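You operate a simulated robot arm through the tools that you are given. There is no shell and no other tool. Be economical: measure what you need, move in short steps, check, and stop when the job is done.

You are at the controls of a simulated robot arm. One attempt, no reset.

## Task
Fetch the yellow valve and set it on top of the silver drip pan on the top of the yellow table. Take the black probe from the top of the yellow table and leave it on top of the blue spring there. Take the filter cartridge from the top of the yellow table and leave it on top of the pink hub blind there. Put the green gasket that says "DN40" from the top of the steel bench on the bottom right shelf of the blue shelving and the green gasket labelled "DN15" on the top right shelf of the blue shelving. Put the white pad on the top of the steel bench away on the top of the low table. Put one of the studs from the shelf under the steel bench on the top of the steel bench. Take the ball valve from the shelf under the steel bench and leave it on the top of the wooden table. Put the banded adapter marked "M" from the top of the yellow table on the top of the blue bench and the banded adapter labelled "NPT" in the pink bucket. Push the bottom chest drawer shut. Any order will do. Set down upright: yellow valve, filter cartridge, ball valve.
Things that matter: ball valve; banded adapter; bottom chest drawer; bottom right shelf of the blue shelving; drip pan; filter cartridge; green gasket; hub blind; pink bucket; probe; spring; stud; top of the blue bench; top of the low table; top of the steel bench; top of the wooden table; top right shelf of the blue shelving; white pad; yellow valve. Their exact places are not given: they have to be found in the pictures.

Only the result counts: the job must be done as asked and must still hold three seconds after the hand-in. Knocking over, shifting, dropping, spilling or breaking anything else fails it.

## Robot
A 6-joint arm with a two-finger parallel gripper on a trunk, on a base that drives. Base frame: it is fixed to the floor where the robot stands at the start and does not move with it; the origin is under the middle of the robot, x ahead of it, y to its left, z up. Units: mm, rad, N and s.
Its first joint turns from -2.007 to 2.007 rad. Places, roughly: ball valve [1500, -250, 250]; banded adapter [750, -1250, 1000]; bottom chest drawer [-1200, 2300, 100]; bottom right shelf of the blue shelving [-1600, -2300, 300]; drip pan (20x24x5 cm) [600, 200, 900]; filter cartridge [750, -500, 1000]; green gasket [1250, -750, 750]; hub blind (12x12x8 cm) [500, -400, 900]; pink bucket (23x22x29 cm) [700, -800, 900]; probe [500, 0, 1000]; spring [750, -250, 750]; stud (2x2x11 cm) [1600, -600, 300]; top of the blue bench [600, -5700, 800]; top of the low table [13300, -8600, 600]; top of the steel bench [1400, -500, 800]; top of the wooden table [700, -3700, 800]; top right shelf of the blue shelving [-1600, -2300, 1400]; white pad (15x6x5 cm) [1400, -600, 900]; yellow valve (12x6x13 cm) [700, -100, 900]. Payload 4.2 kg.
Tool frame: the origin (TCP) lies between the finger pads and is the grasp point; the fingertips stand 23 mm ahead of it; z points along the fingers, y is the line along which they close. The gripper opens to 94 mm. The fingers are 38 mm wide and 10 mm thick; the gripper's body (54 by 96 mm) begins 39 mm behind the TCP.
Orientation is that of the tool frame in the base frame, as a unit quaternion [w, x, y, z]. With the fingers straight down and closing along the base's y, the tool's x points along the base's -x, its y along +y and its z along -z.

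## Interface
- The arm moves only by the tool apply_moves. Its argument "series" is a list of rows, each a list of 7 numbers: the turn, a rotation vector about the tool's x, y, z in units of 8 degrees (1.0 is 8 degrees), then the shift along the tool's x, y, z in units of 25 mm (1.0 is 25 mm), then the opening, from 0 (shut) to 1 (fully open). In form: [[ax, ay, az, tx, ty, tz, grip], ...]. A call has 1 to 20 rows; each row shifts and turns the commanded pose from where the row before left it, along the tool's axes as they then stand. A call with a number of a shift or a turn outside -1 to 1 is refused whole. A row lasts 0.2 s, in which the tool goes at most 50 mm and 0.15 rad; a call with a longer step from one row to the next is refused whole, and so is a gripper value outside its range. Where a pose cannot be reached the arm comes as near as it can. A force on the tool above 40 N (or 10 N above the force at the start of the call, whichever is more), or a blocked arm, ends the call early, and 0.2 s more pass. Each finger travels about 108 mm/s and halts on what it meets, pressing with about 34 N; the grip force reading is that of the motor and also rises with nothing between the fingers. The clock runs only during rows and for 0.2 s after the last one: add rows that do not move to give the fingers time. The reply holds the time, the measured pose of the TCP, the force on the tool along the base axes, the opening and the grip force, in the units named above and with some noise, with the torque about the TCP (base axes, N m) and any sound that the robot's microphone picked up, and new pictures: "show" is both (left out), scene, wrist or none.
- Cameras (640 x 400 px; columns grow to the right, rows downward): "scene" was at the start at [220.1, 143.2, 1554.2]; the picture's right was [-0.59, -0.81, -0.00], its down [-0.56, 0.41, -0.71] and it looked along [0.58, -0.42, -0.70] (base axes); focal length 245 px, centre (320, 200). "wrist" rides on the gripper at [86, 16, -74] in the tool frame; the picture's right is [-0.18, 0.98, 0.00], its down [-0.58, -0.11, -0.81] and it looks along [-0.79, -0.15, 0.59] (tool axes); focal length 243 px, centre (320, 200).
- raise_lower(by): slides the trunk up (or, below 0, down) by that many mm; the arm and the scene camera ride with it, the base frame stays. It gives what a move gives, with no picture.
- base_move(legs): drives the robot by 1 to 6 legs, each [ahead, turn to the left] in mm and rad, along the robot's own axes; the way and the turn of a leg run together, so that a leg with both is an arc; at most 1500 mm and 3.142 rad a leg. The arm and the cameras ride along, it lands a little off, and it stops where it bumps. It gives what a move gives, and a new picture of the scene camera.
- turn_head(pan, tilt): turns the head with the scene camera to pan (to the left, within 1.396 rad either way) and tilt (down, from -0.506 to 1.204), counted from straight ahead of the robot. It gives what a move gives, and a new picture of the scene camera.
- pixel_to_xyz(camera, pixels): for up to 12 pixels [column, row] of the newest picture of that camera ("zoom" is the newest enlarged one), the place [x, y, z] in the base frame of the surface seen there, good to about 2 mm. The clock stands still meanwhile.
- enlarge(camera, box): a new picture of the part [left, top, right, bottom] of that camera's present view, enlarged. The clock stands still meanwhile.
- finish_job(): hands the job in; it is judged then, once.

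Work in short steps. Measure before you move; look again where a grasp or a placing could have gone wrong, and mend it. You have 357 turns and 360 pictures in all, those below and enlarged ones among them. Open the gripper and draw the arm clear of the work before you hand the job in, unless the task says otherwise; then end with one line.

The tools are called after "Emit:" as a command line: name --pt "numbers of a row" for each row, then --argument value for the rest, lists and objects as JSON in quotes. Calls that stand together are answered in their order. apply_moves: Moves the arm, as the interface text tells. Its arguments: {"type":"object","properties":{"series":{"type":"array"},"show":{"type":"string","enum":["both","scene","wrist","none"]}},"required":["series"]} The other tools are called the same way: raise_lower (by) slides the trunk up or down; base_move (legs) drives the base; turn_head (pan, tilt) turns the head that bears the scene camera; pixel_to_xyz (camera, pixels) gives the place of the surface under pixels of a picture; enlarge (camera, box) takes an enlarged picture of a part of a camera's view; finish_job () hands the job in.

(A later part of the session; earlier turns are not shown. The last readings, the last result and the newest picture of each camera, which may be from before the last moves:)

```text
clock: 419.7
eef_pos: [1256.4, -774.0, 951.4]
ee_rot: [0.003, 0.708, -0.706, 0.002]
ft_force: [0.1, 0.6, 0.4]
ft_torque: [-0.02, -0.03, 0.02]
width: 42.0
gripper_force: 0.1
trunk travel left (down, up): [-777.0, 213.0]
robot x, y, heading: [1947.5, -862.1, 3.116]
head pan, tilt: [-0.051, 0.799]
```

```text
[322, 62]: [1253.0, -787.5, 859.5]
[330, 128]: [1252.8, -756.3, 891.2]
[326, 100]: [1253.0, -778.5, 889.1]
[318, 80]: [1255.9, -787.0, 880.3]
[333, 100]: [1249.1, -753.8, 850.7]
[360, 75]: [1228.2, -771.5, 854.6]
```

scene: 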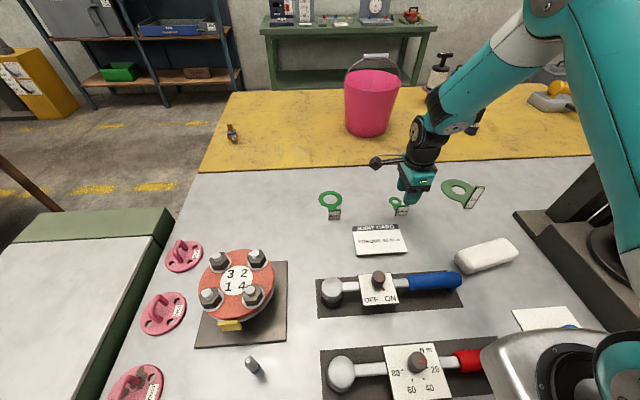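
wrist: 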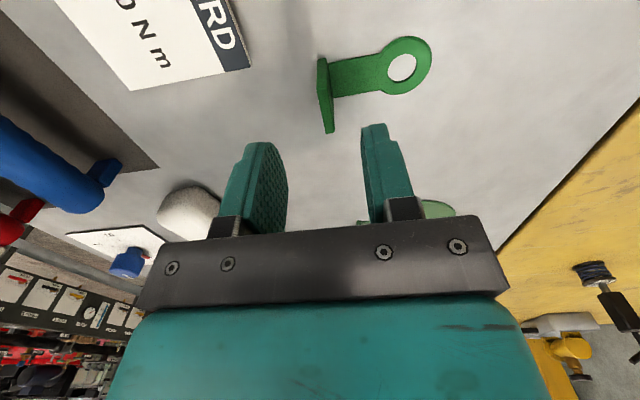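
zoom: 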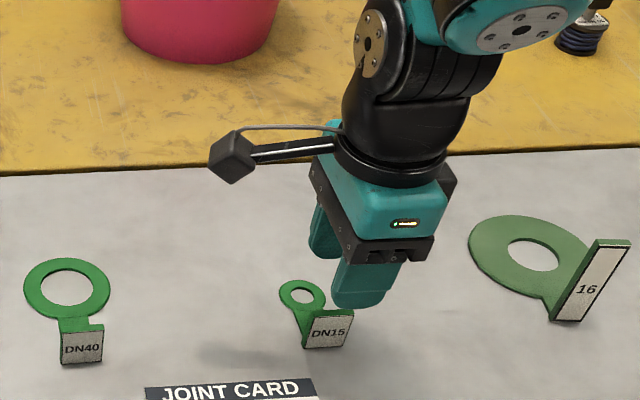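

The tab spans y -787…-756 at x≈1255 with its top at 890. I descend to z≈882 and close.

Emit:
apply_moves --pt "0 0 0 0 0 0.9 0.45" --pt "0 0 0 0 0 0.9 0.45" --pt "0 0 0 0 0 0.7 0.45" --pt "0 0 0 0 0 0.27 0.45" --pt "0 0 0 0 0 0 0.45" --pt "0 0 0 0 0 0 0.25" --pt "0 0 0 0 0 0 0.1" --pt "0 0 0 0 0 0 0" --pt "0 0 0 0 0 0 0" --pt "0 0 0 0 0 -0.2 0" --pt "0 0 0 0 0 -0.4 0" --pt "0 0 0 0 0 -0.6 0" --pt "0 0 0 0 0 0 0"

```text
clock: 422.5
eef_pos: [1257.5, -773.3, 913.0]
ee_rot: [0.001, 0.708, -0.706, 0.002]
ft_force: [-0.5, -0.1, -0.1]
ft_torque: [-0.01, 0.0, -0.01]
width: 5.5
gripper_force: 33.5
trunk travel left (down, up): [-777.0, 213.0]
robot x, y, heading: [1948.5, -860.1, 3.117]
head pan, tilt: [-0.051, 0.799]
```

scene: 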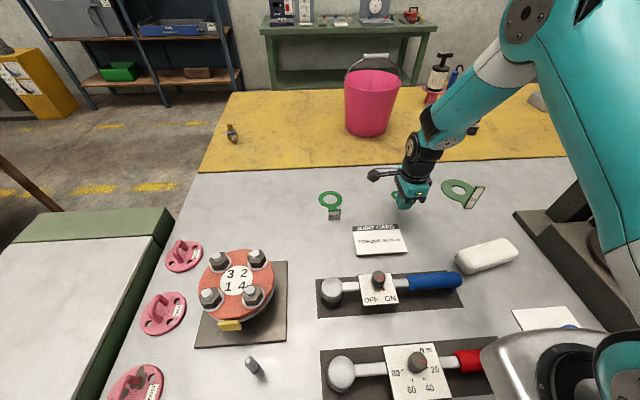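
wrist: 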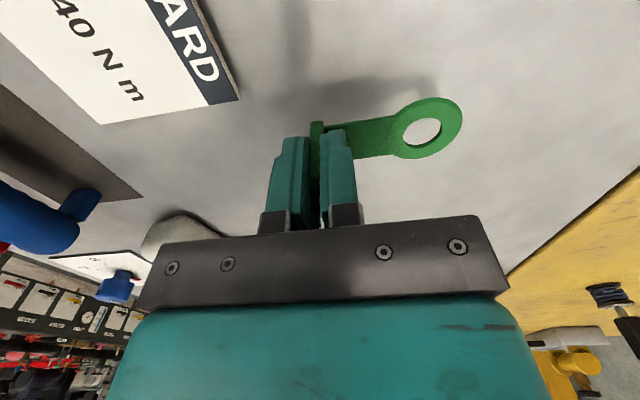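

DN15 is held, with its bottom 32 mm below the TCP. I raise the trunk and drive round to the blue shelving.

Emit:
raise_lower --by 210

Emit:
base_move --legs '[[-360, 0], [0, 1.6], [1400, 0], [0, -1.571], [1500, 0], [1450, 0]]'

Emit:
turn_head --pan -0.1 --tilt 0.2

```text
clock: 424.8
eef_pos: [1258.3, -773.7, 1123.2]
ee_rot: [0.002, 0.708, -0.706, 0.002]
ft_force: [0.4, -0.3, 0.5]
ft_torque: [-0.03, -0.01, -0.02]
width: 5.3
gripper_force: 33.6
trunk travel left (down, up): [-987.0, 3.0]
robot x, y, heading: [1948.8, -858.3, 3.117]
head pan, tilt: [-0.051, 0.799]
```

```text
clock: 455.2
eef_pos: [-1352.2, -2188.4, 1123.5]
ee_rot: [0.002, 0.714, -0.7, 0.002]
ft_force: [0.2, 0.0, 0.4]
ft_torque: [-0.01, 0.0, -0.03]
width: 5.9
gripper_force: 34.3
trunk travel left (down, up): [-987.0, 3.0]
robot x, y, heading: [-659.0, -2263.2, 3.135]
head pan, tilt: [-0.051, 0.799]
```

scene: 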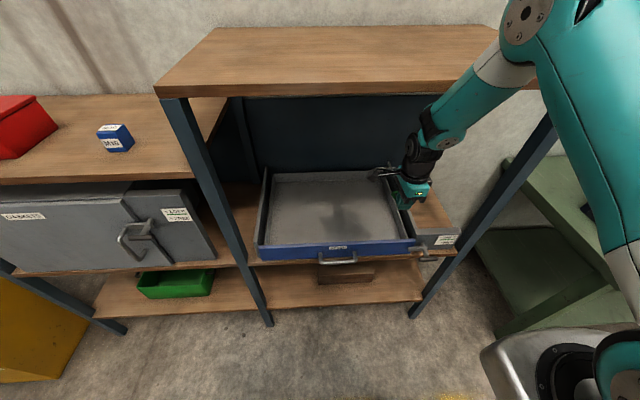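

```text
clock: 456.2
eef_pos: [-1353.4, -2188.0, 1124.4]
ee_rot: [0.002, 0.715, -0.7, 0.003]
ft_force: [-1.6, 0.6, -0.5]
ft_torque: [0.03, -0.01, -0.02]
width: 5.5
gripper_force: 33.8
trunk travel left (down, up): [-987.0, 3.0]
robot x, y, heading: [-657.7, -2262.0, 3.136]
head pan, tilt: [-0.099, 0.201]
```

scene: 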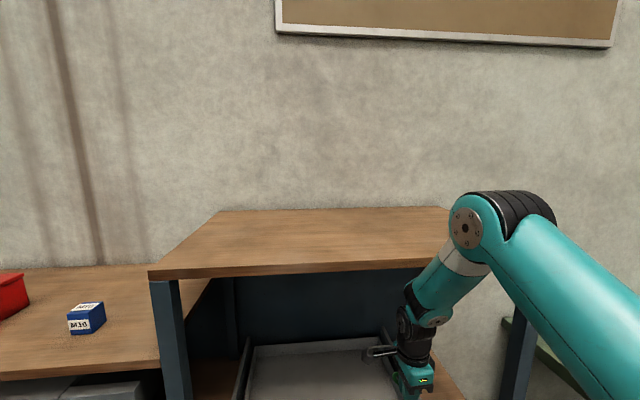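

The gripper is just under the top board's front edge. I back up 260 mm, then raise the arm 375 mm while drawing it in.

Emit:
base_move --legs '[[-260, 0]]'

Emit:
apply_moves --pt "0 0 0 0 -0.37 -1 0" --pt "0 0 0 0 -0.37 -1 0" --pt "0 0 0 0 -0.37 -1 0" --pt "0 0 0 0 -0.37 -1 0" --pt "0 0 0 0 -0.37 -1 0" --pt "0 0 0 0 -0.37 -1 0" --pt "0 0 0 0 -0.37 -1 0" --pt "0 0 0 0 -0.37 -1 0" --pt "0 0 0 0 -0.37 -1 0" --pt "0 0 0 0 -0.37 -1 0" --pt "0 0 0 0 -0.37 -1 0" --pt "0 0 0 0 -0.37 -1 0" --pt "0 0 0 0 -0.37 -1 0" --pt "0 0 0 0 -0.37 -1 0" --pt "0 0 0 0 -0.37 -1 0"

```text
clock: 458.1
eef_pos: [-1090.5, -2190.6, 1123.0]
ee_rot: [0.002, 0.715, -0.699, 0.003]
ft_force: [0.1, 1.1, -0.8]
ft_torque: [-0.02, -0.01, 0.01]
width: 5.6
gripper_force: 34.3
trunk travel left (down, up): [-987.0, 3.0]
robot x, y, heading: [-398.7, -2261.2, 3.132]
head pan, tilt: [-0.099, 0.201]
```

scene: 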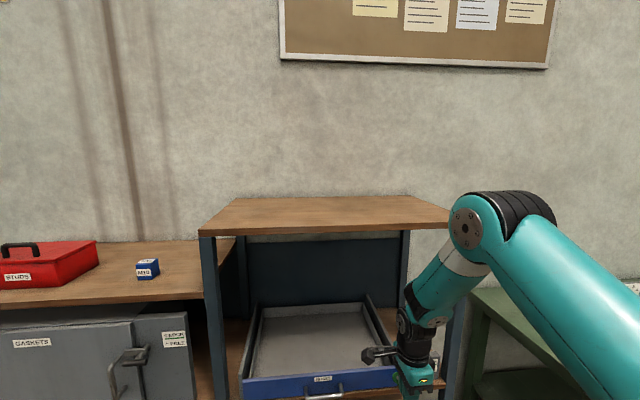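

```text
clock: 461.3
eef_pos: [-953.3, -2183.9, 1500.1]
ee_rot: [0.002, 0.715, -0.699, 0.004]
ft_force: [-0.3, 0.2, -0.6]
ft_torque: [-0.01, -0.02, 0.04]
width: 5.4
gripper_force: 33.8
trunk travel left (down, up): [-987.0, 3.0]
robot x, y, heading: [-396.9, -2262.3, 3.138]
head pan, tilt: [-0.099, 0.201]
```

scene: 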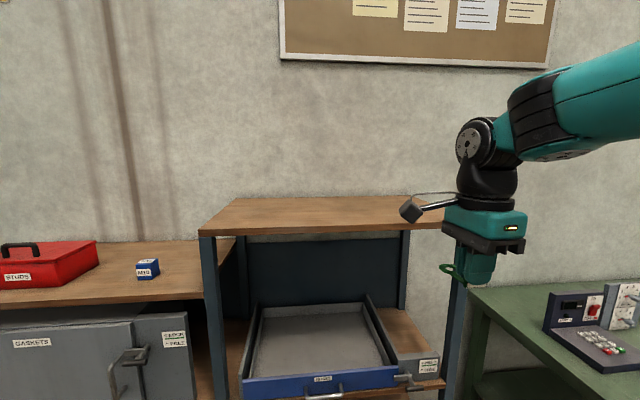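
wrist: 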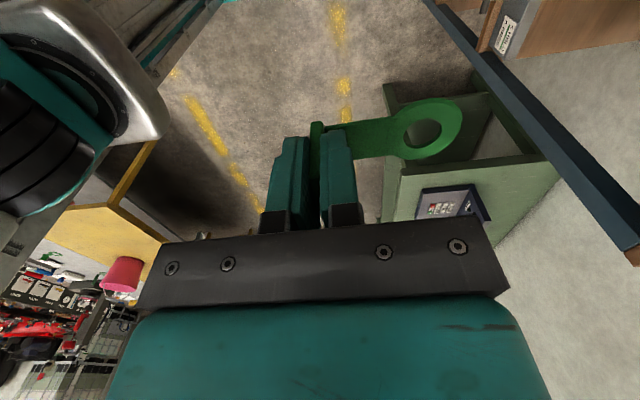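

I measure the top board and then drive ahead 535 mm with the gasket above it.

Emit:
pixel_to_xyz --camera "scene" --pixels '[[330, 212], [330, 225], [380, 205], [260, 215]]'

Emit:
base_move --legs '[[535, 0]]'

Emit:
turn_head --pan -0.1 --tilt 0.6

```text
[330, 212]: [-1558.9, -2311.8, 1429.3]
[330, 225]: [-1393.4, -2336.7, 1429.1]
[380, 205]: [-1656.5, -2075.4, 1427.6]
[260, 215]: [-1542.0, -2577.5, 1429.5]
```

```text
clock: 464.4
eef_pos: [-1493.9, -2181.6, 1499.3]
ee_rot: [0.002, 0.715, -0.699, 0.003]
ft_force: [-0.2, 1.5, -0.1]
ft_torque: [0.01, -0.02, 0.0]
width: 5.5
gripper_force: 33.8
trunk travel left (down, up): [-987.0, 3.0]
robot x, y, heading: [-938.4, -2257.9, 3.139]
head pan, tilt: [-0.099, 0.201]
```

scene: 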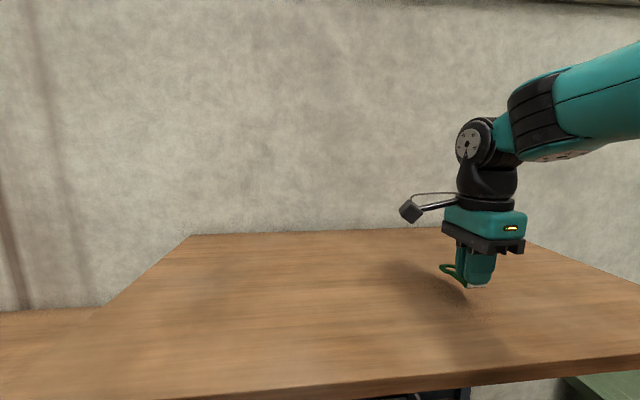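

```text
clock: 465.3
eef_pos: [-1495.6, -2181.2, 1499.1]
ee_rot: [0.002, 0.714, -0.7, 0.003]
ft_force: [0.3, 0.2, 0.2]
ft_torque: [0.04, 0.02, 0.0]
width: 5.6
gripper_force: 34.0
trunk travel left (down, up): [-987.0, 3.0]
robot x, y, heading: [-938.4, -2256.8, 3.135]
head pan, tilt: [-0.099, 0.6]
```

scene: 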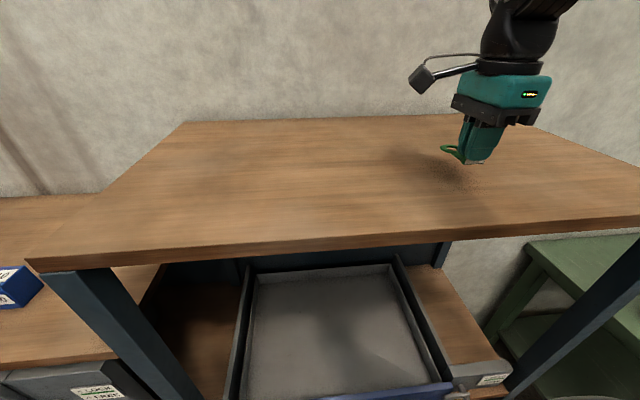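

The board is z≈1429, so contact is expected at TCP ≈1461. I lower and creep.

Emit:
apply_moves --pt "0 0 0 0 0 0.5 0" --pt "0 0 0 0 0 0.5 0" --pt "0 0 0 0 0 0.3 0" --pt "0 0 0 0 0 0.1 0" --pt "0 0 0 0 0 0 0" --show "none"

Emit:
apply_moves --pt "0 0 0 0 0 0.08 0" --pt "0 0 0 0 0 0 0" --show "none"

Emit:
apply_moves --pt "0 0 0 0 0 0.08 0" --pt "0 0 0 0 0 0 0" --show "wrist"

```text
clock: 466.5
eef_pos: [-1496.1, -2182.3, 1462.4]
ee_rot: [0.002, 0.715, -0.699, 0.002]
ft_force: [-0.4, -0.1, 0.4]
ft_torque: [0.01, 0.0, -0.01]
width: 5.6
gripper_force: 33.9
trunk travel left (down, up): [-987.0, 3.0]
robot x, y, heading: [-937.6, -2259.5, 3.144]
head pan, tilt: [-0.099, 0.6]
```

```text
clock: 467.1
eef_pos: [-1495.3, -2182.3, 1463.1]
ee_rot: [0.003, 0.715, -0.7, 0.002]
ft_force: [-1.8, 0.0, 18.1]
ft_torque: [0.09, 0.14, -0.01]
width: 5.6
gripper_force: 33.8
trunk travel left (down, up): [-987.0, 3.0]
robot x, y, heading: [-940.4, -2257.0, 3.13]
head pan, tilt: [-0.099, 0.6]
```

```text
clock: 467.7
eef_pos: [-1495.9, -2182.7, 1460.8]
ee_rot: [0.003, 0.715, -0.699, 0.002]
ft_force: [-3.7, 2.0, 31.1]
ft_torque: [0.1, 0.29, -0.03]
width: 5.7
gripper_force: 34.1
trunk travel left (down, up): [-987.0, 3.0]
robot x, y, heading: [-938.5, -2255.7, 3.133]
head pan, tilt: [-0.099, 0.6]
```

wrist: 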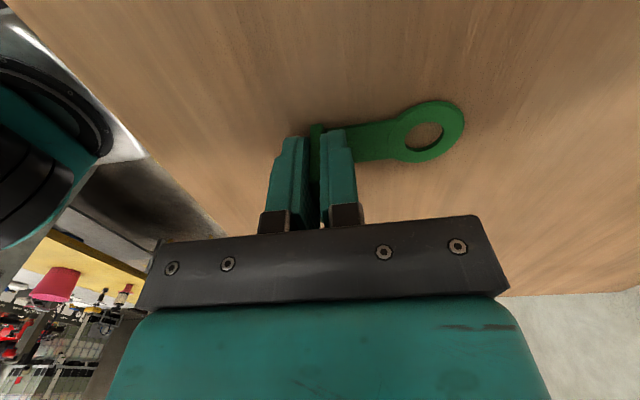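

The gasket is on the board. I ease off, open and rise.

Emit:
apply_moves --pt "0 0 0 0 0 -0.08 0" --pt "0 0 0 0 0 0 0" --pt "0 0 0 0 0 0 0.1" --pt "0 0 0 0 0 0 0.2" --pt "0 0 0 0 0 0 0.4" --pt "0 0 0 0 0 0 0.45" --pt "0 0 0 0 0 -0.4 0.45" --pt "0 0 0 0 0 -0.8 0.45" --pt "0 0 0 0 0 -1 0.45" --pt "0 0 0 0 0 0 0.45"

```text
clock: 469.9
eef_pos: [-1496.5, -2181.9, 1516.4]
ee_rot: [0.003, 0.715, -0.699, 0.003]
ft_force: [-0.7, 1.3, -0.1]
ft_torque: [0.0, 0.02, 0.01]
width: 42.0
gripper_force: 0.1
trunk travel left (down, up): [-987.0, 3.0]
robot x, y, heading: [-938.9, -2259.3, 3.135]
head pan, tilt: [-0.099, 0.6]
```

scene: 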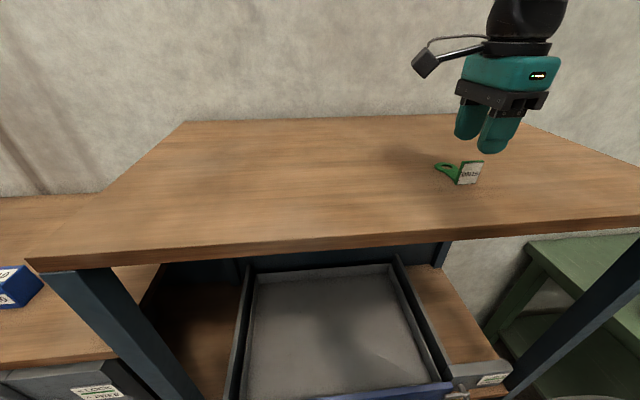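
wrist: 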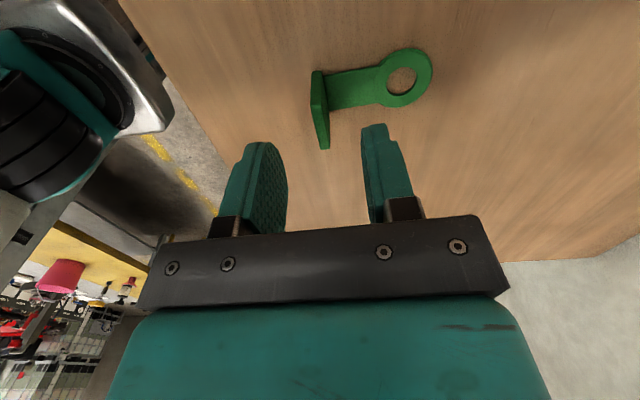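

DN15 lies on the top right shelf. The chest with the drawer lies north along this wall, so I back out, turn north and look.

Emit:
base_move --legs '[[-540, 0], [0, -1.565]]'

Emit:
turn_head --pan 0.2 --tilt 0.3

```text
clock: 476.8
eef_pos: [-321.7, -1704.8, 1516.6]
ee_rot: [-0.003, -0.011, 1.0, -0.001]
ft_force: [0.6, 0.3, 1.1]
ft_torque: [0.04, 0.02, 0.04]
width: 42.5
gripper_force: 0.0
trunk travel left (down, up): [-987.0, 3.0]
robot x, y, heading: [-400.1, -2263.0, 1.572]
head pan, tilt: [-0.099, 0.6]
```

scene: 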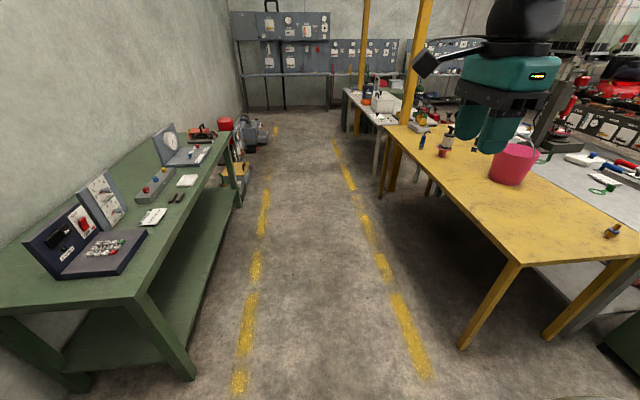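

```text
clock: 477.6
eef_pos: [-322.3, -1705.5, 1516.6]
ee_rot: [-0.003, -0.011, 1.0, -0.001]
ft_force: [-0.1, 0.1, -0.5]
ft_torque: [0.01, 0.0, -0.01]
width: 42.2
gripper_force: 0.1
trunk travel left (down, up): [-987.0, 3.0]
robot x, y, heading: [-400.3, -2262.7, 1.566]
head pan, tilt: [0.201, 0.3]
```

scene: 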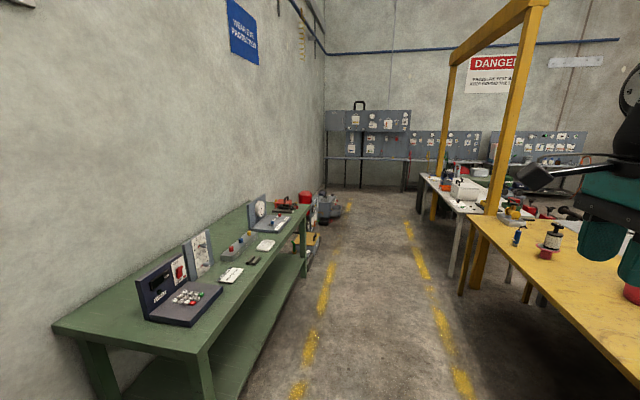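

I zoom on the far left area around (325,210) where the chest should be, and measure the aisle.

Emit:
enlarge --camera "scene" --box '[270, 140, 390, 270]'

Emit:
pixel_to_xyz --camera "scene" --pixels '[[330, 208], [310, 200], [300, 245], [318, 240], [205, 355], [305, 215], [425, 215], [462, 290], [345, 190], [340, 215]]'

```text
3.08 times, centred on (330, 205) of scene
```

zoom: 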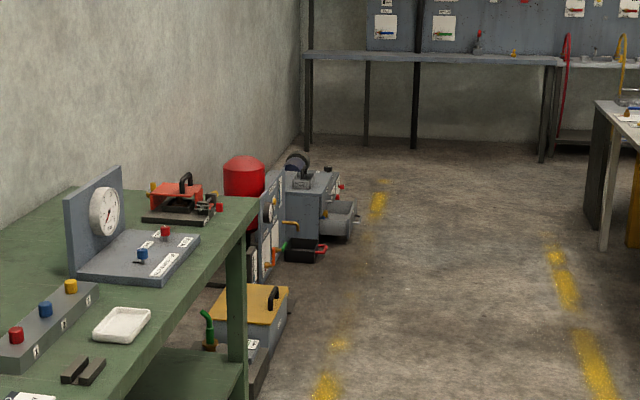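

```text
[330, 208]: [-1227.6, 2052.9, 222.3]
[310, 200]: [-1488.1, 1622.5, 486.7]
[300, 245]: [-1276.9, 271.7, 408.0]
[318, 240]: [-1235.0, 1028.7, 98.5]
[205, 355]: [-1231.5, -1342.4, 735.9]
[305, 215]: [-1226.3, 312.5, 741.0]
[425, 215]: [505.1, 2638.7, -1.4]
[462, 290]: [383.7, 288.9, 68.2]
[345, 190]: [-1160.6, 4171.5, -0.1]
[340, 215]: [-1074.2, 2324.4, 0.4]
```

The grey chest stands at about (-1200,2100–2300). I drive north along x≈-400.

Emit:
base_move --legs '[[1500, 0], [1500, 0], [1200, 0]]'

Emit:
turn_head --pan 1.1 --tilt 0.6

```text
clock: 497.7
eef_pos: [-330.8, 2487.9, 1516.7]
ee_rot: [-0.003, -0.013, 1.0, -0.001]
ft_force: [-0.2, -0.1, -0.9]
ft_torque: [0.0, 0.02, -0.01]
width: 42.2
gripper_force: 0.1
trunk travel left (down, up): [-987.0, 3.0]
robot x, y, heading: [-400.8, 1929.7, 1.576]
head pan, tilt: [0.201, 0.3]
```

scene: 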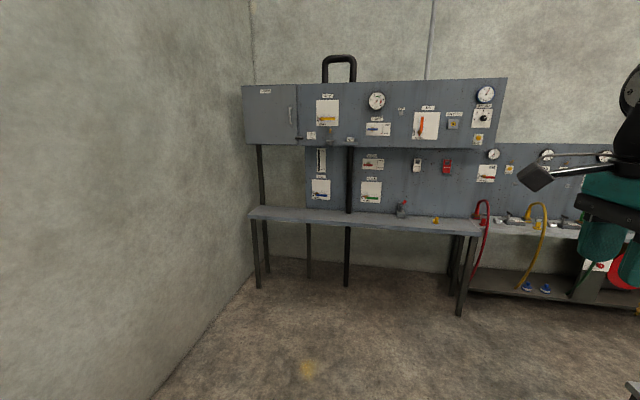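

```text
clock: 498.9
eef_pos: [-331.9, 2488.7, 1517.3]
ee_rot: [-0.003, -0.013, 1.0, -0.001]
ft_force: [0.2, -0.3, 0.2]
ft_torque: [0.02, 0.03, -0.01]
width: 42.1
gripper_force: 0.1
trunk travel left (down, up): [-987.0, 3.0]
robot x, y, heading: [-406.5, 1930.5, 1.571]
head pan, tilt: [1.1, 0.6]
```

scene: 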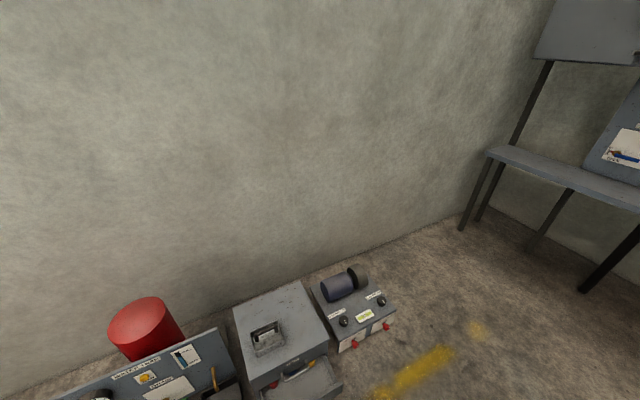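

The chest is at (285,350), with an open drawer low at (305,385). I turn to face it and look down.

Emit:
pixel_to_xyz --camera "scene" --pixels '[[280, 330], [325, 350], [250, 380], [305, 385], [340, 385], [270, 395]]'

Emit:
base_move --legs '[[0, 1.571]]'

Emit:
turn_head --pan -0.15 --tilt 0.85

```text
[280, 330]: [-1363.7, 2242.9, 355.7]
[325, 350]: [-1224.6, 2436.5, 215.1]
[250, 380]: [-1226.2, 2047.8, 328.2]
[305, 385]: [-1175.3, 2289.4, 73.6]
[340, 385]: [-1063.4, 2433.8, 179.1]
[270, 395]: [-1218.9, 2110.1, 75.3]
```

```text
clock: 503.2
eef_pos: [-963.5, 2001.7, 1516.6]
ee_rot: [0.002, 0.719, -0.695, 0.003]
ft_force: [0.5, -0.1, -0.4]
ft_torque: [0.01, 0.01, 0.01]
width: 42.2
gripper_force: 0.1
trunk travel left (down, up): [-987.0, 3.0]
robot x, y, heading: [-406.9, 1929.7, -3.132]
head pan, tilt: [1.1, 0.6]
```

scene: 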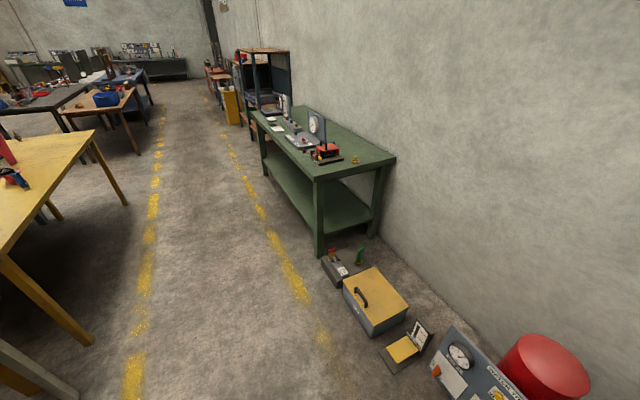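

```text
clock: 504.6
eef_pos: [-963.5, 2002.4, 1518.0]
ee_rot: [0.001, 0.719, -0.695, 0.003]
ft_force: [-1.0, 0.0, -0.2]
ft_torque: [-0.02, -0.01, -0.01]
width: 42.0
gripper_force: 0.1
trunk travel left (down, up): [-987.0, 3.0]
robot x, y, heading: [-402.4, 1931.5, -3.135]
head pan, tilt: [-0.15, 0.85]
```

scene: 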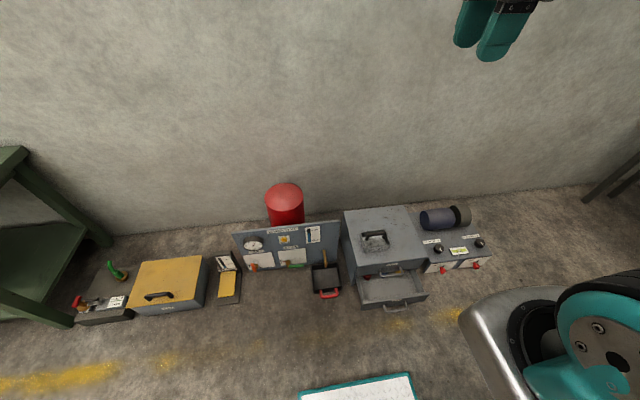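

I zoom on the chest and measure the drawers.

Emit:
enlarge --camera "scene" --box '[310, 195, 500, 325]'

Emit:
pixel_to_xyz --camera "zoom" --pixels '[[270, 375], [180, 370], [380, 335], [290, 362], [250, 260], [330, 250], [140, 265], [365, 220], [280, 310], [150, 285], [40, 310], [110, 100]]'

```text
3.08 times, centred on (405, 260) of scene
```

zoom: 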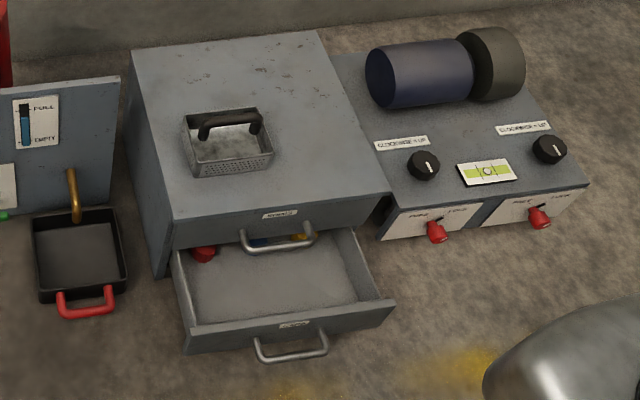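

```text
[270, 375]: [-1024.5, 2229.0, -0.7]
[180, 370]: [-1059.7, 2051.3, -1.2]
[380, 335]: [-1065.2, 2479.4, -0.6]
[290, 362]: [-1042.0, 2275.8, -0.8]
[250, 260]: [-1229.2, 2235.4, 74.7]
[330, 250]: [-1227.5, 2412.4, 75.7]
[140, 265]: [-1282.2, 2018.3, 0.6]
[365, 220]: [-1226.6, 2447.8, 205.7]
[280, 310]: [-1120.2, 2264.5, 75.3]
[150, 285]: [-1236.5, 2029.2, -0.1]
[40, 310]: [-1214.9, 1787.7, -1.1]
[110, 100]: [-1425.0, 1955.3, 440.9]
```

The bottom drawer stands open, its front near x≈-1060. I measure its front panel corners and the handle.

Emit:
pixel_to_xyz --camera "zoom" --pixels '[[190, 335], [392, 304], [230, 338], [360, 318], [258, 345], [325, 335], [290, 354], [190, 348], [280, 238], [310, 230], [240, 215], [245, 225]]'

```text
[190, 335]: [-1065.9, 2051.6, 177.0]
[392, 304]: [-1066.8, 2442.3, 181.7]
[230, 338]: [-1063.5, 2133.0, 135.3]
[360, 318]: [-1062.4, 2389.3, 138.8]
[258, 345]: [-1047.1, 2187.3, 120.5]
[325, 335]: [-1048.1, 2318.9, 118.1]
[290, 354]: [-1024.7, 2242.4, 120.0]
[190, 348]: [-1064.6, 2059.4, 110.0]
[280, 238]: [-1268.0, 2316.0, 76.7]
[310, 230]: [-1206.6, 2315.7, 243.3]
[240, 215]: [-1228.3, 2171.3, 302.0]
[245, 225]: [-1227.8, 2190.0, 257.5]
```

The panel face is at x=-1063 (y 2050–2445, z 60–180) with a handle at y 2187–2319; closed is x≈-1228. I will push at y≈2125 with closed, pitched fingertips. First I reposition the base and reshape the arm.

Emit:
base_move --legs '[[0, -1.571], [190, 0], [0, 1.571], [-85, 0]]'

Emit:
apply_moves --pt "0 0 -1 0 0 1 0" --pt "0 0 -1 0 0 1 0" --pt "0 0 -1 0 0 1 0" --pt "0 0 -1 0 0 1 0" --pt "0 0 -1 0 0 1 0" --pt "0 0 -1 0 0 1 0" --pt "0 0 -1 0 0 1 0" --pt "0 0 -1 0 0 1 0" --pt "0 0 -1 0 0 1 0" --pt "0 0 -1 0 0 1 0" --pt "0 0 -1 0 0 1 0" --pt "0 -1 0 0 0 0 0" --pt "0 -1 0 0 0 0 0" --pt "0 -1 0 0 0 0 0" --pt "0 -1 0 0 0 0 0" --pt "0 -1 0 0 0 0 0" --pt "0 0 0 0 0 0 0" --show "scene"

```text
clock: 514.5
eef_pos: [-877.4, 2190.3, 1516.7]
ee_rot: [0.002, 0.719, -0.695, 0.003]
ft_force: [-0.3, -0.3, -1.1]
ft_torque: [-0.02, -0.02, -0.01]
width: 42.3
gripper_force: 0.1
trunk travel left (down, up): [-987.0, 3.0]
robot x, y, heading: [-316.6, 2123.6, -3.126]
head pan, tilt: [-0.15, 0.85]
```

scene: 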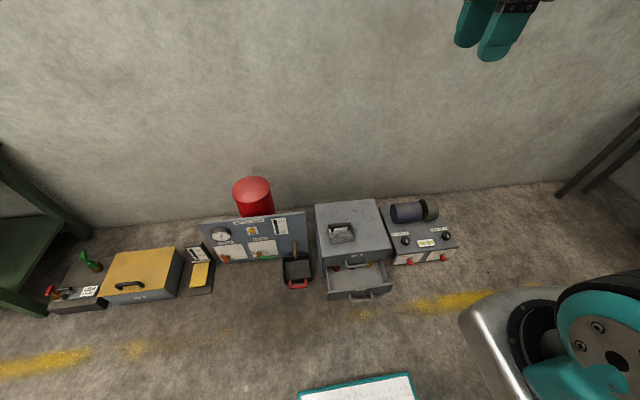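

```text
clock: 518.1
eef_pos: [-923.9, 2184.0, 1241.0]
ee_rot: [0.003, 0.94, -0.001, -0.341]
ft_force: [-0.6, -0.6, 0.1]
ft_torque: [0.03, -0.02, 0.01]
width: 0.0
gripper_force: 34.6
out of reach, approached as far as the arm can: row 14, 15, 16
trunk travel left (down, up): [-987.0, 3.0]
robot x, y, heading: [-318.3, 2120.6, -3.132]
head pan, tilt: [-0.15, 0.85]
```

scene: 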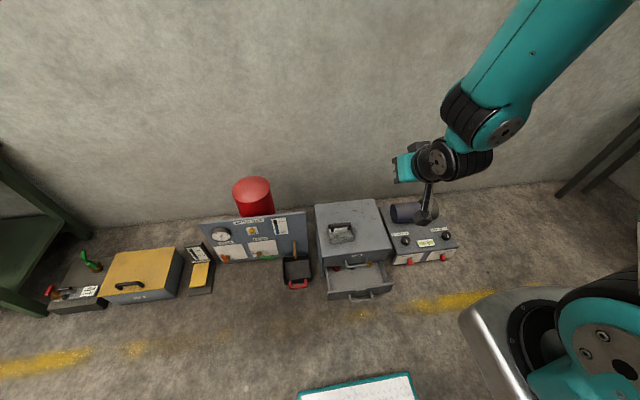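

The base is at x=-317, which still leaves room. I shift the tool to y≈2125 and lower the trunk fully.

Emit:
apply_moves --pt "0 0 0 0 0.8 0 0" --pt "0 0 0 0 0.8 0 0" --pt "0 0 0 0 0.8 0 0" --pt "0 0 0 0 0 0 0" --show "none"

Emit:
raise_lower --by -400

Emit:
raise_lower --by -400

Emit:
raise_lower --by -180

Emit:
apply_moves --pt "0 0 0 0.5 0 0.6 0" --pt "0 0 0 0.5 0 0.6 0" --pt "0 0 0 0.5 0 0.6 0" --pt "0 0 0 0.5 0 0.6 0" --pt "0 0 0 0.5 0 0.6 0" --pt "0 0 0 0 0 0 0"

```text
clock: 519.1
eef_pos: [-921.2, 2122.6, 1242.2]
ee_rot: [0.004, 0.94, -0.001, -0.341]
ft_force: [0.8, -0.6, 1.1]
ft_torque: [-0.01, -0.01, -0.02]
width: 0.0
gripper_force: 33.5
trunk travel left (down, up): [-987.0, 3.0]
robot x, y, heading: [-314.8, 2122.1, -3.126]
head pan, tilt: [-0.15, 0.85]
```

```text
clock: 523.0
eef_pos: [-922.4, 2122.5, 842.7]
ee_rot: [0.003, 0.94, -0.001, -0.341]
ft_force: [-0.4, 0.4, -0.2]
ft_torque: [-0.01, 0.01, 0.02]
width: 0.0
gripper_force: 34.4
trunk travel left (down, up): [-587.0, 403.0]
robot x, y, heading: [-322.0, 2121.4, -3.128]
head pan, tilt: [-0.15, 0.85]
```

```text
clock: 526.8
eef_pos: [-922.9, 2123.3, 442.1]
ee_rot: [0.002, 0.94, -0.001, -0.341]
ft_force: [-0.1, 0.5, -1.3]
ft_torque: [0.0, -0.01, 0.0]
width: 0.0
gripper_force: 34.0
trunk travel left (down, up): [-187.0, 803.0]
robot x, y, heading: [-321.4, 2123.5, -3.123]
head pan, tilt: [-0.15, 0.85]
```

```text
clock: 528.8
eef_pos: [-923.2, 2123.5, 262.6]
ee_rot: [0.003, 0.94, -0.002, -0.341]
ft_force: [0.2, -0.2, 1.1]
ft_torque: [-0.01, 0.01, -0.02]
width: 0.0
gripper_force: 33.8
trunk travel left (down, up): [-7.0, 983.0]
robot x, y, heading: [-319.0, 2125.8, -3.132]
head pan, tilt: [-0.15, 0.85]
```

```text
clock: 530.2
eef_pos: [-922.1, 2122.8, 162.9]
ee_rot: [0.004, 0.94, 0.0, -0.341]
ft_force: [0.5, 0.1, -0.3]
ft_torque: [-0.01, 0.02, 0.01]
width: 0.0
gripper_force: 33.7
trunk travel left (down, up): [-7.0, 983.0]
robot x, y, heading: [-318.6, 2123.9, -3.126]
head pan, tilt: [-0.15, 0.85]
```

scene: 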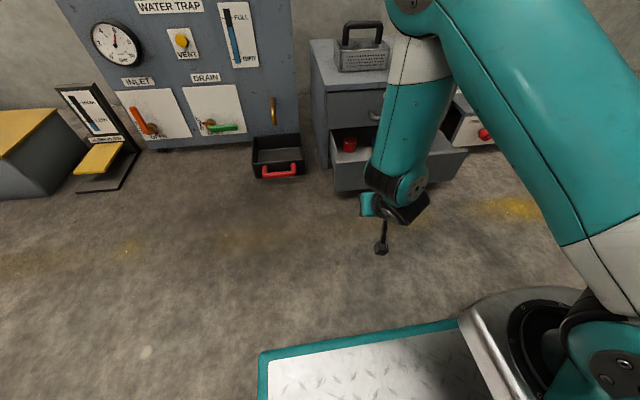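
wrist: 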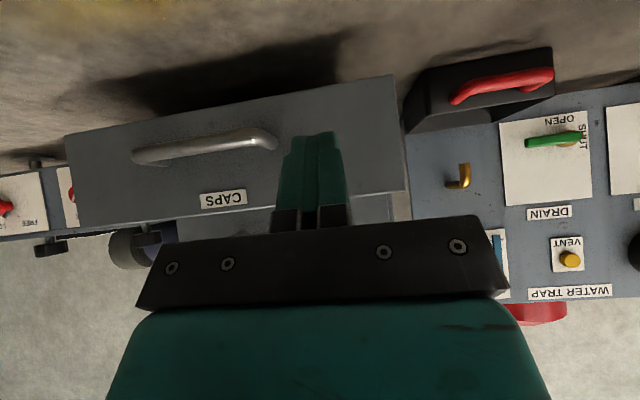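

The fingertips line up with the drawer panel left of its handle. I draw the arm back 60 mm and bring the base 155 mm forward, so the push can be done by the arm.

Emit:
apply_moves --pt "0 0 0 0.613 0 -0.513 0" --pt "0 0 0 0.613 0 -0.513 0" --pt "0 0 0 0.613 0 -0.513 0" --pt "0 0 0 0.15 0 0.18 0" --pt "0 0 0 0 0 0 0" --show "none"

Emit:
base_move --legs '[[150, 0]]'

```text
clock: 531.4
eef_pos: [-876.9, 2116.4, 152.0]
ee_rot: [0.004, 0.94, -0.001, -0.342]
ft_force: [0.3, -0.6, -0.1]
ft_torque: [-0.01, 0.04, -0.03]
width: 0.0
gripper_force: 34.3
out of reach, approached as far as the arm can: row 3
trunk travel left (down, up): [-7.0, 983.0]
robot x, y, heading: [-321.3, 2120.5, -3.13]
head pan, tilt: [-0.15, 0.85]
```

```text
clock: 532.8
eef_pos: [-1028.7, 2112.3, 151.0]
ee_rot: [0.003, 0.94, -0.001, -0.341]
ft_force: [-0.3, -0.2, 1.0]
ft_torque: [-0.02, 0.02, -0.02]
width: 0.0
gripper_force: 33.9
trunk travel left (down, up): [-7.0, 983.0]
robot x, y, heading: [-473.1, 2123.7, -3.13]
head pan, tilt: [-0.15, 0.85]
```

scene: 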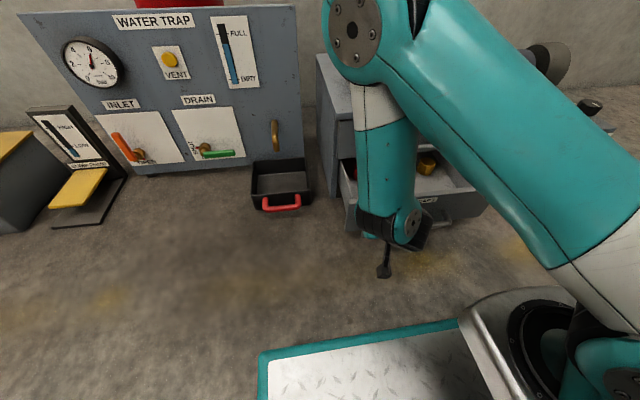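

Now I push forward 90 mm with the arm and watch the force.

Emit:
apply_moves --pt "0 0 0 -0.46 0 0.385 0" --pt "0 0 0 -0.46 0 0.385 0" --pt "0 0 0 -0.46 0 0.385 0" --pt "0 0 0 -0.46 0 0.385 0" --pt "0 0 0 -0.46 0 0.385 0" --pt "0 0 0 -0.46 0 0.385 0"

```text
clock: 534.2
eef_pos: [-1121.2, 2112.8, 151.3]
ee_rot: [0.004, 0.94, 0.0, -0.341]
ft_force: [0.9, 0.1, -0.2]
ft_torque: [0.01, 0.0, -0.02]
width: 0.0
gripper_force: 34.8
trunk travel left (down, up): [-7.0, 983.0]
robot x, y, heading: [-471.1, 2119.7, -3.128]
head pan, tilt: [-0.15, 0.85]
```

scene: 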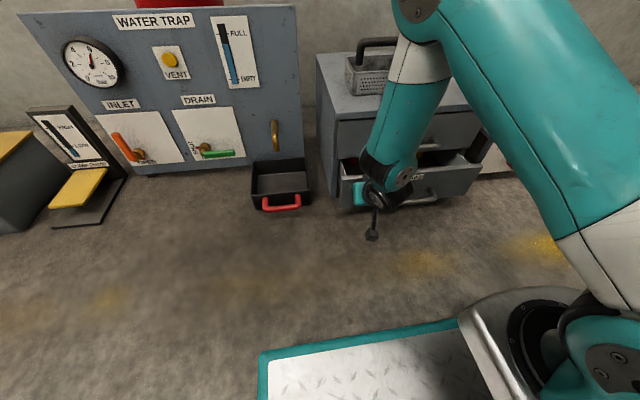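
wrist: 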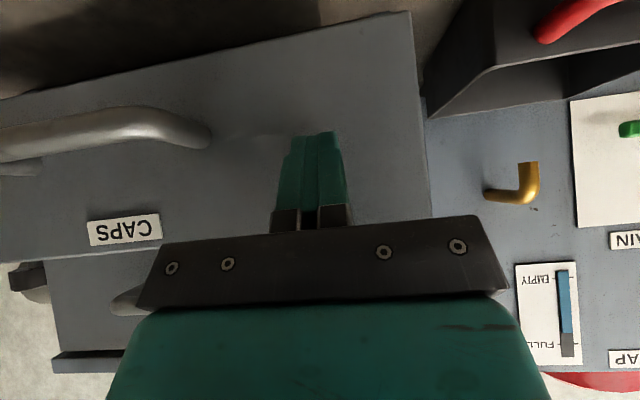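

The drawer slides in freely. I push on another 70 mm and then in small steps until it stops.

Emit:
apply_moves --pt "0 0 0 -0.46 0 0.385 0" --pt "0 0 0 -0.46 0 0.385 0" --pt "0 0 0 -0.46 0 0.385 0" --pt "0 0 0 -0.46 0 0.385 0" --pt "0 0 0 -0.3 0 0.25 0" --pt "0 0 0 -0.15 0 0.125 0" --pt "0 0 0 -0.15 0 0.125 0" --pt "0 0 0 -0.15 0 0.125 0" --pt "0 0 0 -0.15 0 0.125 0"

```text
clock: 536.0
eef_pos: [-1199.7, 2113.2, 148.5]
ee_rot: [0.004, 0.942, 0.001, -0.336]
ft_force: [3.4, -0.1, 1.8]
ft_torque: [-0.02, 0.05, -0.02]
width: 0.0
gripper_force: 34.1
trunk travel left (down, up): [-7.0, 983.0]
robot x, y, heading: [-476.7, 2119.4, -3.127]
head pan, tilt: [-0.15, 0.85]
stopped in row 9: the force on the tool passed its limit (the readings are from after the stop); the commanded pose is now the measured one
```

scene: 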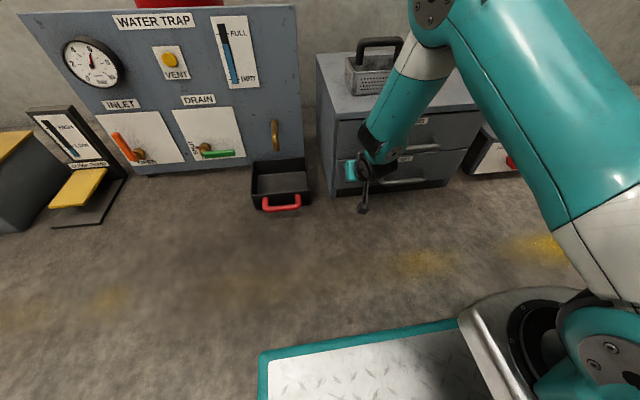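
wrist: 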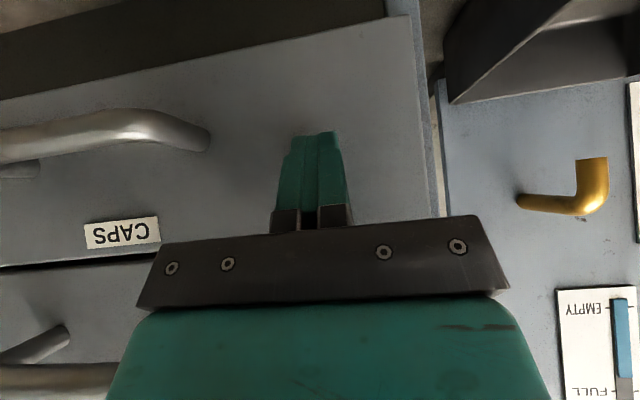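

The drawer hit its stop, flush with the upper one. I back off and measure both fronts.

Emit:
base_move --legs '[[-300, 0]]'

Emit:
enlarge --camera "scene" --box '[310, 80, 530, 220]'

Emit:
pixel_to_xyz --camera "zoom" --pixels '[[100, 150], [110, 230], [60, 150], [70, 230], [300, 150], [300, 220]]'

```text
clock: 538.1
eef_pos: [-900.5, 2115.1, 149.6]
ee_rot: [0.004, 0.942, 0.003, -0.336]
ft_force: [0.8, -0.2, 0.7]
ft_torque: [0.04, 0.0, -0.01]
width: 0.1
gripper_force: 34.7
trunk travel left (down, up): [-7.0, 983.0]
robot x, y, heading: [-172.8, 2123.3, -3.125]
head pan, tilt: [-0.15, 0.85]
```

scene: 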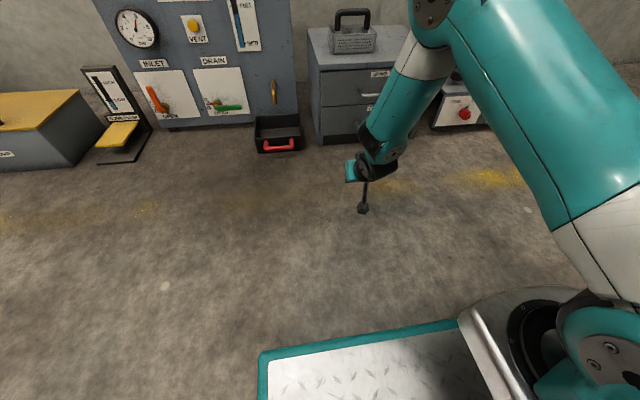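

```text
2.86 times, centred on (420, 150) of scene
```

zoom: 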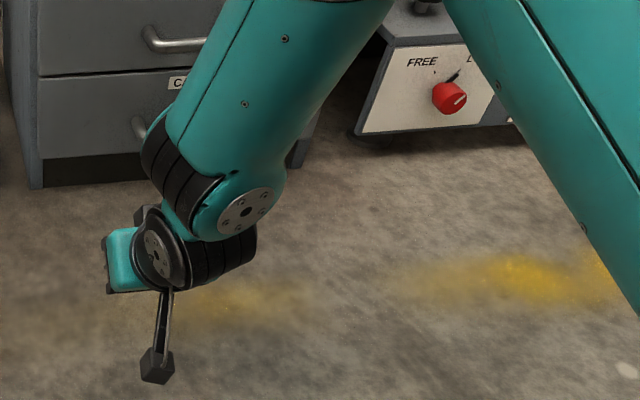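

```text
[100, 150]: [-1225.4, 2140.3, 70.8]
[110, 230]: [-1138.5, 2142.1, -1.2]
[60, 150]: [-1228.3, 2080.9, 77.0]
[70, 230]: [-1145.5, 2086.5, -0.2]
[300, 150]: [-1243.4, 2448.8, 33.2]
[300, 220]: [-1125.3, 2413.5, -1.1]
```

The bottom drawer front is at x≈-1227, flush, so it is shut. Now DN40: I raise the trunk, unpitch the arm, and drive the known route back to the far side of the steel bench.

Emit:
raise_lower --by 400

Emit:
raise_lower --by 400

Emit:
apply_moves --pt "0 1 0 0 0 -1 0.45" --pt "0 1 0 0 0 -1 0.45" --pt "0 1 0 0 0 -1 0.45" --pt "0 1 0 0 0 -1 0.45" --pt "0 0.93 0 0 0 -1 0.45" --pt "0 0 1 0 0 -0.5 0.45" --pt "0 0 1 0 0 -0.5 0.45" --pt "0 0 1 0 0 -0.5 0.45" --pt "0 0 1 0 0 0 0.45" --pt "0 0 1 0 0 0 0.45" --pt "0 0 1 0 0 0 0.45" --pt "0 0 1 0 0 0 0.45" --pt "0 0 1 0 0 0 0.45" --pt "0 0 1 0 0 0 0.45" --pt "0 0 1 0 0 0 0.45" --pt "0 0 1 0 0 0 0.45" --show "none"

Emit:
base_move --legs '[[0, 1.57], [1500, 0], [1500, 0], [1380, 0], [0, 1.571]]'

```text
clock: 541.9
eef_pos: [-901.2, 2113.6, 550.1]
ee_rot: [0.004, 0.941, 0.003, -0.337]
ft_force: [0.9, 0.2, 0.4]
ft_torque: [0.01, 0.0, 0.05]
width: 0.0
gripper_force: 34.3
trunk travel left (down, up): [-407.0, 583.0]
robot x, y, heading: [-174.4, 2122.9, -3.124]
head pan, tilt: [-0.15, 0.85]
```

```text
clock: 545.8
eef_pos: [-901.2, 2115.1, 949.4]
ee_rot: [0.004, 0.942, 0.002, -0.337]
ft_force: [0.6, -0.5, -0.3]
ft_torque: [-0.02, 0.01, -0.03]
width: 0.2
gripper_force: 33.8
trunk travel left (down, up): [-807.0, 183.0]
robot x, y, heading: [-172.4, 2124.0, -3.127]
head pan, tilt: [-0.15, 0.85]
```

```text
clock: 549.1
eef_pos: [-852.5, 2117.0, 1100.7]
ee_rot: [0.001, 0.721, -0.692, 0.002]
ft_force: [-0.3, 0.3, 0.3]
ft_torque: [0.0, -0.03, 0.0]
width: 42.3
gripper_force: 0.0
trunk travel left (down, up): [-807.0, 183.0]
robot x, y, heading: [-173.2, 2126.7, -3.125]
head pan, tilt: [-0.15, 0.85]
```

```text
clock: 577.7
eef_pos: [639.9, -2220.3, 1100.2]
ee_rot: [-0.003, 0.686, 0.727, 0.001]
ft_force: [0.1, -0.2, 1.0]
ft_torque: [0.04, -0.01, 0.02]
width: 42.4
gripper_force: 0.1
trunk travel left (down, up): [-807.0, 183.0]
robot x, y, heading: [-41.1, -2238.2, 0.033]
head pan, tilt: [-0.15, 0.85]
```

scene: 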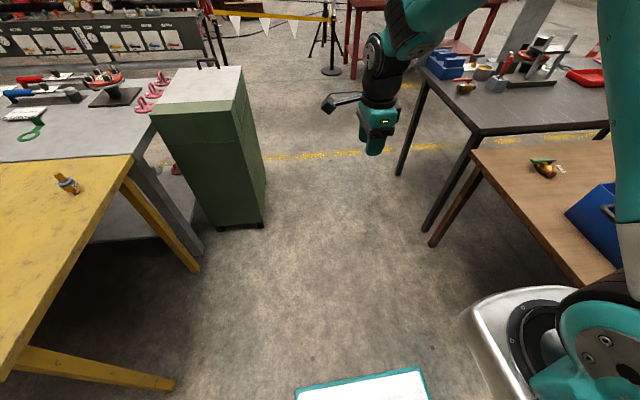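

I continue to the bench's far side, aligned to DN40 at y≈-970.

Emit:
base_move --legs '[[1500, -0.035], [850, 0], [0, 1.571], [1250, 0], [0, 1.571], [350, 0]]'

```text
clock: 604.7
eef_pos: [1262.9, -965.1, 1100.5]
ee_rot: [0.002, 0.724, -0.69, 0.003]
ft_force: [-0.1, -0.3, -0.5]
ft_torque: [-0.01, 0.04, 0.0]
width: 42.3
gripper_force: 0.0
trunk travel left (down, up): [-807.0, 183.0]
robot x, y, heading: [1943.1, -954.8, -3.118]
head pan, tilt: [-0.15, 0.85]
```

scene: 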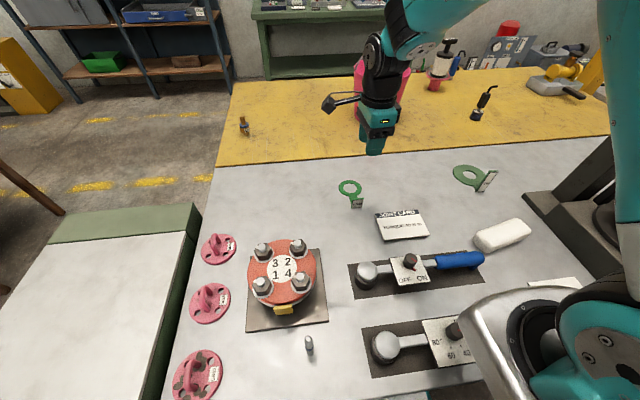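

I align over DN40's tab at (1256,-973), lower to 950 and check.

Emit:
apply_moves --pt "0 0 0.34 0.32 0.28 1 0.45" --pt "0 0 0 0 0 1 0.45" --pt "0 0 0 0 0 1 0.45" --pt "0 0 0 0 0 1 0.45" --pt "0 0 0 0 0 1 0.45" --pt "0 0 0 0 0 1 0.45" --pt "0 0 0 0 0 0 0.45" --show "wrist"

```text
clock: 606.3
eef_pos: [1256.9, -974.8, 949.8]
ee_rot: [0.002, 0.707, -0.707, 0.003]
ft_force: [-0.5, 0.5, 0.2]
ft_torque: [0.01, -0.01, 0.0]
width: 42.3
gripper_force: 0.1
trunk travel left (down, up): [-807.0, 183.0]
robot x, y, heading: [1940.0, -951.0, -3.123]
head pan, tilt: [-0.15, 0.85]
```

wrist: 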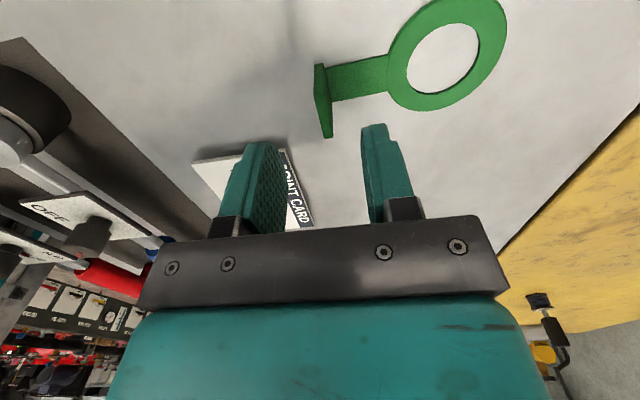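

It matches the DN15 view. I descend to 882, grip and lift.

Emit:
apply_moves --pt "0 0 0 0 0 0.9 0.45" --pt "0 0 0 0 0 0.9 0.45" --pt "0 0 0 0 0 0.65 0.45" --pt "0 0 0 0 0 0.27 0.45" --pt "0 0 0 0 0 0 0.45" --pt "0 0 0 0 0 0 0.25" --pt "0 0 0 0 0 0 0.1" --pt "0 0 0 0 0 0 0" --pt "0 0 0 0 0 0 0" --pt "0 0 0 0 0 -0.2 0" --pt "0 0 0 0 0 -0.4 0" --pt "0 0 0 0 0 -0.6 0" --pt "0 0 0 0 0 0 0" --show "wrist"

```text
clock: 609.1
eef_pos: [1256.1, -972.8, 912.6]
ee_rot: [0.001, 0.707, -0.707, 0.004]
ft_force: [0.4, 0.0, -1.0]
ft_torque: [-0.02, 0.03, -0.04]
width: 6.0
gripper_force: 33.8
trunk travel left (down, up): [-807.0, 183.0]
robot x, y, heading: [1938.1, -952.9, -3.122]
head pan, tilt: [-0.15, 0.85]
```

wrist: 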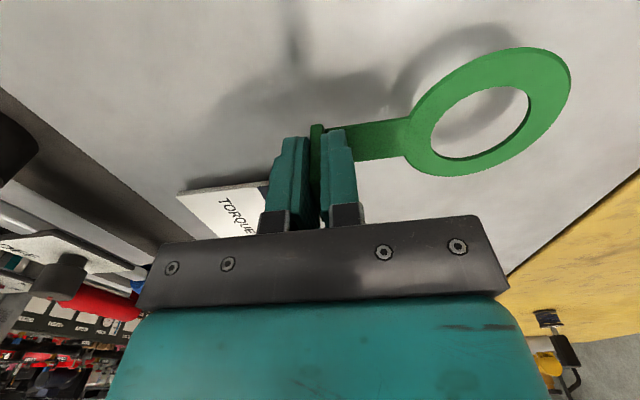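

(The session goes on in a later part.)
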